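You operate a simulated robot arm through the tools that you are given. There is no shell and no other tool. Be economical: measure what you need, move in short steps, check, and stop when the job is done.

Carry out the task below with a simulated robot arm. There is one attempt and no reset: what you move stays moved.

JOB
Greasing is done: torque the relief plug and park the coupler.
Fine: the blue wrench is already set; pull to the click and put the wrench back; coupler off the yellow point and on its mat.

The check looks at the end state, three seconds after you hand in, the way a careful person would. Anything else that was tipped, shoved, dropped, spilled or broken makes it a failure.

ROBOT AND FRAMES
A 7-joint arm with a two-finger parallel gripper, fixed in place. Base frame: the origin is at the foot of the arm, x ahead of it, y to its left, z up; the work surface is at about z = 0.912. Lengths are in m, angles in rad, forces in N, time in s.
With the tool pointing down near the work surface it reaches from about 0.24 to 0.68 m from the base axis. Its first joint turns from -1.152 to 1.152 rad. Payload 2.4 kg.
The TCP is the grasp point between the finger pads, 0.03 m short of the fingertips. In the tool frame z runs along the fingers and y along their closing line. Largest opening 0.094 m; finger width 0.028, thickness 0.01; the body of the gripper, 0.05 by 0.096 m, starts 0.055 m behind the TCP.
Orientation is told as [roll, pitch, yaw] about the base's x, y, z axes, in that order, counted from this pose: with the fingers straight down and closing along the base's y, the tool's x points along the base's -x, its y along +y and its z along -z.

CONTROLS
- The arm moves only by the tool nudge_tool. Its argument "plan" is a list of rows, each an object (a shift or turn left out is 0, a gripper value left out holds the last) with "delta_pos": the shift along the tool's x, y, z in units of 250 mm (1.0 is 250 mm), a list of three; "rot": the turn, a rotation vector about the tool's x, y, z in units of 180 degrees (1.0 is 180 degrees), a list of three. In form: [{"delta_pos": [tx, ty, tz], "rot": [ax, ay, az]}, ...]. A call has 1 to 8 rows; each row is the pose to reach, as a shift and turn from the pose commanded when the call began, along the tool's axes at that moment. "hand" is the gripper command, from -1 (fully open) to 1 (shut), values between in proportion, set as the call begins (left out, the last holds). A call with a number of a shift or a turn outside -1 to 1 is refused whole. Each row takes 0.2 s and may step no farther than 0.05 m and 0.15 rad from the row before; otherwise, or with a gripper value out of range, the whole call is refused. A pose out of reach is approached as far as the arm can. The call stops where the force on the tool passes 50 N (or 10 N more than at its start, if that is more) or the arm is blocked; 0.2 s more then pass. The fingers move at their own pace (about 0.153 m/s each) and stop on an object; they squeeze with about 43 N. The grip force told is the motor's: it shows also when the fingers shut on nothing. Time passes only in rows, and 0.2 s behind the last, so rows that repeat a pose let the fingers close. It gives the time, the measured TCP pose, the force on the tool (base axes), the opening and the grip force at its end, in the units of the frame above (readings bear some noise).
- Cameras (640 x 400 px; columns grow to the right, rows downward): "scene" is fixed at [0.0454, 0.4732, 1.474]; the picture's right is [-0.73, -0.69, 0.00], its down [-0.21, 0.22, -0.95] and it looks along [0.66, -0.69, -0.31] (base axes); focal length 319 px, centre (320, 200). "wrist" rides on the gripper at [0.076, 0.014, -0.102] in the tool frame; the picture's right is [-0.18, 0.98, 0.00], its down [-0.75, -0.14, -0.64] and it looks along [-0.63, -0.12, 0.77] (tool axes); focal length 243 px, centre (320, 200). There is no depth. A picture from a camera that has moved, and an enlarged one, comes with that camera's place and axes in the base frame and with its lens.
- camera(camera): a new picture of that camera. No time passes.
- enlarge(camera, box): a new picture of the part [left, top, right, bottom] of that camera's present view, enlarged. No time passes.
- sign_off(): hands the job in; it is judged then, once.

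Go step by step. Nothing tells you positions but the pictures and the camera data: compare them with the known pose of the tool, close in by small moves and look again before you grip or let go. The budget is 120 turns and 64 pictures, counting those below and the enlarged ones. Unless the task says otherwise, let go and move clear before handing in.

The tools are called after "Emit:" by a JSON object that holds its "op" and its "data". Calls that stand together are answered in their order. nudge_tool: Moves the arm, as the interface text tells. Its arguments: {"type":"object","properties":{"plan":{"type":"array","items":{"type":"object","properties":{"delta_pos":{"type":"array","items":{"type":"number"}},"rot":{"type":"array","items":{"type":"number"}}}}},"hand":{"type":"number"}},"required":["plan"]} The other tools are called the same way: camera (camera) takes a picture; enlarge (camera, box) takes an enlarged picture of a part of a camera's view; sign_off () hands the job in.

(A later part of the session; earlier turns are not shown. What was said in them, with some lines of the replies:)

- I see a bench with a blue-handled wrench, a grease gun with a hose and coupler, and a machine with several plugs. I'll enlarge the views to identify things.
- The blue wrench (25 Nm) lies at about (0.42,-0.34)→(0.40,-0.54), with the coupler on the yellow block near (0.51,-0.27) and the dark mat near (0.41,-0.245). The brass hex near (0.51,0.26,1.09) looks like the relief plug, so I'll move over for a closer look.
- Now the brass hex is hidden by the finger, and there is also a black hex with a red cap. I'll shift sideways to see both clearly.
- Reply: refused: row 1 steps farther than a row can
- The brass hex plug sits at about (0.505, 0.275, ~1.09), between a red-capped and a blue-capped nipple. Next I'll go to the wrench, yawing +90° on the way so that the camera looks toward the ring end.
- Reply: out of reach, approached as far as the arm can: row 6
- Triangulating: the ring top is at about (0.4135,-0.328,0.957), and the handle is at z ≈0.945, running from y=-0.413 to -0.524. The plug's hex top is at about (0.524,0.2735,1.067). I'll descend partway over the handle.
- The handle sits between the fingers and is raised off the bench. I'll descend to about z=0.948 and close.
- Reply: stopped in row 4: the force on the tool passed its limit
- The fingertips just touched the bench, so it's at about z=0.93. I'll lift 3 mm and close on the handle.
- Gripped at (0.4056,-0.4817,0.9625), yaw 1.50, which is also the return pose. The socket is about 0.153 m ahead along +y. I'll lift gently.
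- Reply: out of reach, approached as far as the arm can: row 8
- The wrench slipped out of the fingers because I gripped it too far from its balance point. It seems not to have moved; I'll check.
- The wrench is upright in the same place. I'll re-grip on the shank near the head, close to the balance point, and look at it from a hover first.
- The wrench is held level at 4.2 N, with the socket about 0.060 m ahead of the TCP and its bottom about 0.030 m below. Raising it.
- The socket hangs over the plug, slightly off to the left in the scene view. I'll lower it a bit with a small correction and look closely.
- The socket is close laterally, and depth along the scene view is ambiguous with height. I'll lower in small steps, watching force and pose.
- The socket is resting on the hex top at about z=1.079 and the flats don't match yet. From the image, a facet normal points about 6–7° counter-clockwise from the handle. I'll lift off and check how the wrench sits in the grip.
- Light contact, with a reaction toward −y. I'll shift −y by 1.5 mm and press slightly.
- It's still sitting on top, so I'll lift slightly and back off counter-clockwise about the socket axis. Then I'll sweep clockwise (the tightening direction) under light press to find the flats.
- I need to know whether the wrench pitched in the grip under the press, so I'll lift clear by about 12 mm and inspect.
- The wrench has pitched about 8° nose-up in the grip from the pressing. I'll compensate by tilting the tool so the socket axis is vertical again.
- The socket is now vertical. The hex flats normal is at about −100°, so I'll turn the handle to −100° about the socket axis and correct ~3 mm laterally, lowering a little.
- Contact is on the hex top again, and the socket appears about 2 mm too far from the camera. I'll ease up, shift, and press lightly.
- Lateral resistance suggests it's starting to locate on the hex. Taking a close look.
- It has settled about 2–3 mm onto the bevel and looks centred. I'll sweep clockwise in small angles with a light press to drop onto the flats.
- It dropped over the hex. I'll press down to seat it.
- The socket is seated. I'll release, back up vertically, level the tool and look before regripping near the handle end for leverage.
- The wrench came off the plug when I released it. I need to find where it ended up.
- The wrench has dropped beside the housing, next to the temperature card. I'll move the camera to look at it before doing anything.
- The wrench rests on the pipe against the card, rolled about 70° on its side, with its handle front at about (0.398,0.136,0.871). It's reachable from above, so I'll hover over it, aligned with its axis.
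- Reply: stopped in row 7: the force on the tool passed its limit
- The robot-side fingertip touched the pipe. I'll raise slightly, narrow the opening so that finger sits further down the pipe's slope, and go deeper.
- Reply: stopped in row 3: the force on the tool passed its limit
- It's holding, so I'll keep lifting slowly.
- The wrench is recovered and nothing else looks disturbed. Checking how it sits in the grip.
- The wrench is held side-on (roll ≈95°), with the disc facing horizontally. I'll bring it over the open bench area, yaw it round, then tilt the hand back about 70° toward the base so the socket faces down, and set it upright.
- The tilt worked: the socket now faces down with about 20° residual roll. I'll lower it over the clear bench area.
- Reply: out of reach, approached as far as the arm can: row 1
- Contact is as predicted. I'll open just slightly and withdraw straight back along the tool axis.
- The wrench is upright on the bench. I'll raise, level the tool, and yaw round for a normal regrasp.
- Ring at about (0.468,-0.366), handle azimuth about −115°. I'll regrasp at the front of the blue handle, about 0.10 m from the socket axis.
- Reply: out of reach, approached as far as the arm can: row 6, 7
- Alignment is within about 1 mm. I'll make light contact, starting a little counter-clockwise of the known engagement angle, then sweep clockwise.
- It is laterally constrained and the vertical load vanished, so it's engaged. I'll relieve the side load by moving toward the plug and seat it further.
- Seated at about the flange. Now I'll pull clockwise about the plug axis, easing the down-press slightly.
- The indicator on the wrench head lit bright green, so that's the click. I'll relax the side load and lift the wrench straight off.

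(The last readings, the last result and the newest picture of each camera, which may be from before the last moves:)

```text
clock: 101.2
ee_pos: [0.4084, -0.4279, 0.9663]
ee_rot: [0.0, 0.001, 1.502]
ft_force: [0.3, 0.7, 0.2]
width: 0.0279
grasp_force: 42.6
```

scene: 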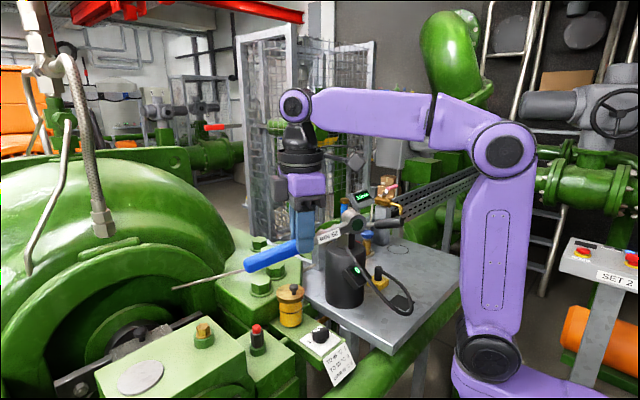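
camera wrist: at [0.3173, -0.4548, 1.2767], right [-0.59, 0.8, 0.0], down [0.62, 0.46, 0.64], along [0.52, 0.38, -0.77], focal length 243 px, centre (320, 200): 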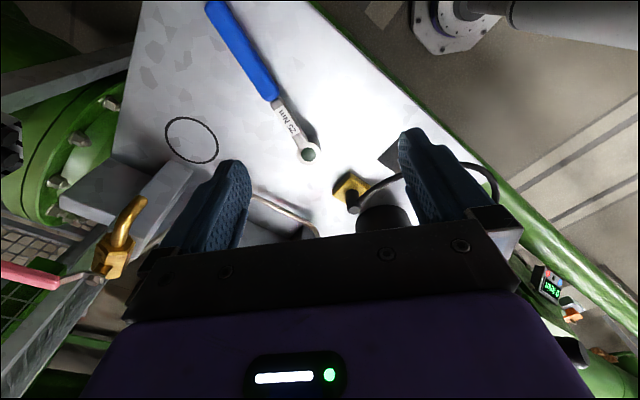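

Emit:
{"op": "nudge_tool", "data": {"plan": [{"delta_pos": [0, 0, 0.006]}, {"delta_pos": [0, 0, 0.006]}]}}

Emit:
{"op": "nudge_tool", "data": {"plan": [{"delta_pos": [0, 0, 0]}, {"delta_pos": [0, 0, 0]}, {"delta_pos": [0, 0, -0.06]}, {"delta_pos": [0, 0, -0.16]}, {"delta_pos": [0, 0, -0.3]}, {"delta_pos": [0, 0, -0.46]}, {"delta_pos": [0, 0, -0.6]}], "hand": -1}}

```text
clock: 101.8
ee_pos: [0.4095, -0.4289, 0.9654]
ee_rot: [-0.004, 0.002, 1.503]
ft_force: [-0.9, 3.7, 9.1]
width: 0.0277
grasp_force: 42.9
```

```text
clock: 103.4
ee_pos: [0.408, -0.4293, 1.1148]
ee_rot: [-0.001, -0.004, 1.503]
ft_force: [0.6, 0.4, -0.4]
width: 0.0941
grasp_force: 0.0
```

The wrench is set back down. Next is the coupler at about (0.4925,-0.257, top 0.979); I'll approach with the fingers closing along y.

Emit:
{"op": "nudge_tool", "data": {"plan": [{"delta_pos": [-0.05, -0.02, -0.06], "rot": [0, 0, 0.045]}, {"delta_pos": [-0.13, -0.05, -0.08], "rot": [0, 0, 0.09]}, {"delta_pos": [-0.22, -0.09, -0.08], "rot": [0, 0, 0.135]}, {"delta_pos": [-0.32, -0.13, -0.08], "rot": [0, 0, 0.18]}, {"delta_pos": [-0.42, -0.17, -0.08], "rot": [0, 0, 0.225]}, {"delta_pos": [-0.52, -0.21, -0.08], "rot": [0, 0, 0.27]}, {"delta_pos": [-0.62, -0.25, -0.08], "rot": [0, 0, 0.315]}, {"delta_pos": [-0.71, -0.29, -0.08], "rot": [0, 0, 0.36]}]}}

Emit:
{"op": "nudge_tool", "data": {"plan": [{"delta_pos": [0, 0, 0.03], "rot": [0, 0, 0.045]}, {"delta_pos": [0, 0, 0.08], "rot": [0, 0, 0.09]}, {"delta_pos": [0, 0, 0.14], "rot": [0, 0, 0.1185]}, {"delta_pos": [0, 0, 0.2], "rot": [0, 0, 0.1185]}]}}

Emit:
{"op": "camera", "data": {"camera": "wrist"}}

```text
clock: 105.2
ee_pos: [0.4939, -0.2576, 1.1351]
ee_rot: [-0.001, -0.002, 0.366]
ft_force: [0.6, -0.5, 0.9]
width: 0.0943
grasp_force: 0.0
```

```text
clock: 106.2
ee_pos: [0.4935, -0.2573, 1.0852]
ee_rot: [0.0, -0.002, -0.003]
ft_force: [1.4, 0.6, 0.6]
width: 0.0938
grasp_force: 0.1
```

```text
2 pictures are left
camera wrist: at [0.4161, -0.2431, 1.1883], right [0.19, 0.98, 0.0], down [0.75, -0.14, 0.64], along [0.63, -0.12, -0.77], focal length 243 px, centre (320, 200)
```

wrist: 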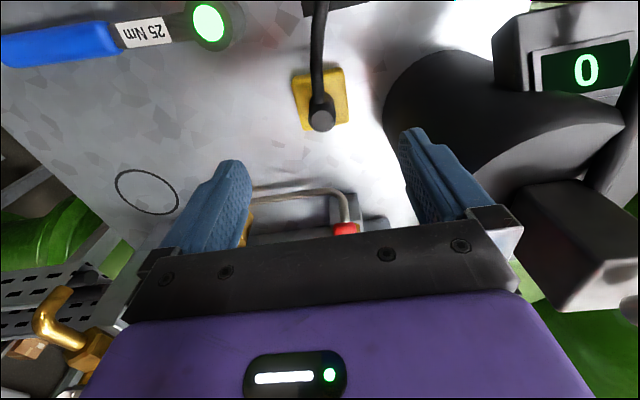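

The view is clear: the coupler is at (0.495,-0.256), the hose leaves toward −x, and the mat centre is about (0.396,-0.236). The wrench lies in place with its green light on. I'll descend and grip the coupler.

Emit:
{"op": "nudge_tool", "data": {"plan": [{"delta_pos": [-0.006, 0.004, 0.12]}, {"delta_pos": [-0.006, 0.004, 0.24]}, {"delta_pos": [-0.006, 0.004, 0.34]}, {"delta_pos": [-0.006, 0.004, 0.4]}, {"delta_pos": [-0.006, 0.004, 0.429]}]}}

Emit:
{"op": "nudge_tool", "data": {"plan": [{"delta_pos": [0, 0, 0]}, {"delta_pos": [0, 0, 0]}, {"delta_pos": [0, 0, 0]}], "hand": 1}}

Emit:
{"op": "nudge_tool", "data": {"plan": [{"delta_pos": [0, 0, -0.02]}, {"delta_pos": [0, 0, -0.04]}, {"delta_pos": [0, 0, -0.06]}]}}

```text
clock: 107.4
ee_pos: [0.4937, -0.2557, 0.9781]
ee_rot: [0.001, -0.002, -0.002]
ft_force: [-1.0, 0.2, 0.2]
width: 0.0943
grasp_force: 0.1
```

```text
clock: 108.2
ee_pos: [0.4937, -0.2563, 0.9775]
ee_rot: [0.002, 0.001, 0.0]
ft_force: [-2.1, 8.2, 0.2]
width: 0.0498
grasp_force: 45.1
```

```text
clock: 108.7
ee_pos: [0.4942, -0.2555, 0.9788]
ee_rot: [0.005, 0.0, 0.0]
ft_force: [5.3, -2.4, -10.0]
width: 0.0499
grasp_force: 45.3
stopped in row 2: the force on the tool passed its limit (the readings are from after the stop); the commanded pose is now the measured one
```

A 50 mm width means I gripped the yellow block, not the coupler. I'll open, raise about 15 mm, and close on the coupler.

Emit:
{"op": "nudge_tool", "data": {"plan": [{"delta_pos": [0, 0, 0]}, {"delta_pos": [0, 0, 0]}, {"delta_pos": [0, 0, -0.03]}, {"delta_pos": [0, 0, -0.056]}], "hand": -1}}

Emit:
{"op": "nudge_tool", "data": {"plan": [{"delta_pos": [0, 0, 0]}, {"delta_pos": [0, 0, 0]}, {"delta_pos": [0, 0, 0]}, {"delta_pos": [0, 0, 0]}], "hand": 1}}

```text
clock: 109.7
ee_pos: [0.4931, -0.2561, 0.9937]
ee_rot: [0.004, 0.003, 0.0]
ft_force: [-0.7, 0.4, 0.2]
width: 0.094
grasp_force: 0.0
```

```text
clock: 110.7
ee_pos: [0.4929, -0.2559, 0.9929]
ee_rot: [0.004, 0.003, 0.0]
ft_force: [-2.2, 3.7, 2.8]
width: 0.0224
grasp_force: 42.8
```

Gripped the coupler at 22 mm. Pulling straight up in small steps.

Emit:
{"op": "nudge_tool", "data": {"plan": [{"delta_pos": [0, 0, -0.02]}, {"delta_pos": [0, 0, -0.04]}, {"delta_pos": [0, 0, -0.06]}, {"delta_pos": [0, 0, -0.08]}]}}

```text
clock: 111.7
ee_pos: [0.4936, -0.256, 1.0141]
ee_rot: [0.003, 0.004, 0.0]
ft_force: [0.2, 0.1, -1.6]
width: 0.0227
grasp_force: 43.4
```

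Emit:
{"op": "nudge_tool", "data": {"plan": [{"delta_pos": [0, 0, -0.08]}, {"delta_pos": [0.08, 0.016, -0.12]}, {"delta_pos": [0.2, 0.04, -0.12]}, {"delta_pos": [0.3, 0.06, -0.12]}, {"delta_pos": [0.39, 0.08, -0.12]}, {"delta_pos": [0.39, 0.08, -0.04]}, {"delta_pos": [0.39, 0.08, 0.04]}, {"delta_pos": [0.39, 0.08, 0.1]}]}}

Emit:
{"op": "enlarge", "data": {"camera": "scene", "box": [340, 225, 460, 315]}}

```text
clock: 113.5
ee_pos: [0.3954, -0.234, 0.9875]
ee_rot: [0.002, 0.003, -0.001]
ft_force: [0.2, -0.5, 0.6]
width: 0.0226
grasp_force: 43.3
```

```text
4.44 times, centred on (400, 270) of scene
camera zoom: at [0.0454, 0.4732, 1.474], right [-0.73, -0.69, 0.0], down [-0.21, 0.22, -0.95], along [0.66, -0.69, -0.31], focal length 1419 px, centre (-36, -111)
```

zoom: 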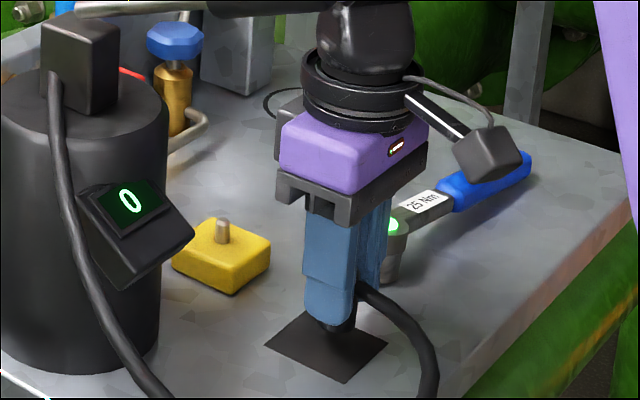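

The coupler is just above the mat, slightly off-centre. I'll shift ~6 mm each way toward the mat centre and lower to contact.

Emit:
{"op": "nudge_tool", "data": {"plan": [{"delta_pos": [-0.024, 0.024, 0.01]}, {"delta_pos": [-0.024, 0.024, 0.03]}, {"delta_pos": [-0.024, 0.024, 0.045]}]}}

Emit:
{"op": "nudge_tool", "data": {"plan": [{"delta_pos": [0, 0, 0.01]}, {"delta_pos": [0, 0, 0.016]}]}}

```text
clock: 114.2
ee_pos: [0.401, -0.2294, 0.9752]
ee_rot: [0.003, 0.002, 0.002]
ft_force: [-0.2, -0.1, -0.3]
width: 0.0224
grasp_force: 42.7
```

```text
clock: 114.8
ee_pos: [0.4016, -0.2284, 0.973]
ee_rot: [0.004, 0.004, -0.001]
ft_force: [0.4, -0.2, -0.5]
width: 0.0222
grasp_force: 43.4
```

Emit:
{"op": "nudge_tool", "data": {"plan": [{"delta_pos": [0, 0, 0.006]}, {"delta_pos": [0, 0, 0.012]}]}}

Emit:
{"op": "nudge_tool", "data": {"plan": [{"delta_pos": [0, 0, 0.006]}, {"delta_pos": [0, 0, 0.012]}]}}

```text
clock: 115.5
ee_pos: [0.4015, -0.2283, 0.9707]
ee_rot: [0.003, 0.003, -0.001]
ft_force: [-6.0, 5.3, 26.1]
width: 0.0227
grasp_force: 42.8
```

```text
clock: 115.9
ee_pos: [0.4014, -0.2284, 0.9703]
ee_rot: [0.002, 0.002, 0.001]
ft_force: [-4.3, 3.1, 11.1]
width: 0.0226
grasp_force: 42.7
stopped in row 2: the force on the tool passed its limit (the readings are from after the stop); the commanded pose is now the measured one
```

Firm contact on the mat. Releasing with a modest opening and withdrawing upward.

Emit:
{"op": "nudge_tool", "data": {"plan": [{"delta_pos": [0, 0, -0.003]}, {"delta_pos": [0, 0, -0.003]}, {"delta_pos": [0, 0, -0.003]}, {"delta_pos": [0, 0, -0.06]}, {"delta_pos": [0, 0, -0.16]}, {"delta_pos": [0, 0, -0.3]}, {"delta_pos": [0, 0, -0.46]}, {"delta_pos": [0, 0, -0.6]}], "hand": -0.2}}

Emit:
{"op": "nudge_tool", "data": {"plan": [{"delta_pos": [0.05, 0, -0.12]}, {"delta_pos": [0.1, 0, -0.24]}, {"delta_pos": [0.1, 0, -0.4]}, {"delta_pos": [0.1, 0, -0.56]}, {"delta_pos": [0.1, 0, -0.7]}]}}

Emit:
{"op": "camera", "data": {"camera": "scene"}}

```text
clock: 117.7
ee_pos: [0.4024, -0.2292, 1.1196]
ee_rot: [0.001, 0.001, 0.001]
ft_force: [-0.6, -0.6, -0.7]
width: 0.0567
grasp_force: 0.0
```

```text
clock: 118.9
ee_pos: [0.3775, -0.2293, 1.2955]
ee_rot: [0.001, 0.001, 0.0]
ft_force: [-1.0, 1.1, -0.2]
width: 0.0564
grasp_force: 0.2
```

```text
0 pictures are left
```

scene: 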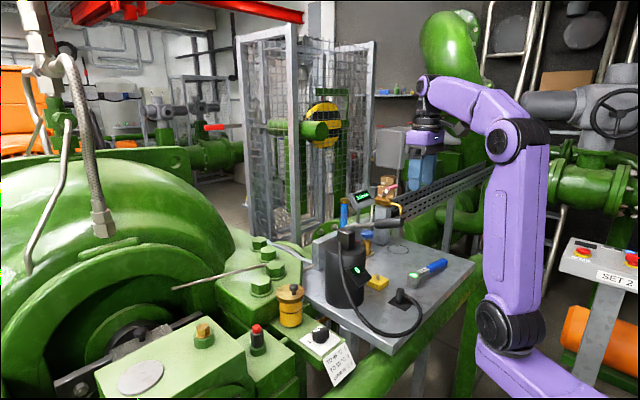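

The coupler stands on its mat, the wrench is back on the bench with its light green, and everything else looks undisturbed. The arm is clear, so I'm handing in.

Emit:
{"op": "sign_off", "data": {}}

```text
The job is handed in.
```

The relief plug is torqued until the wrench's click light came on. The wrench is back in its place on the bench, and the coupler is off the yellow point and standing on its mat.

The wrench fell off the plug on my first try, landing on the green pipe against the temperature card. I picked it up and finished the job with it, and nothing else looked disturbed in the last picture.
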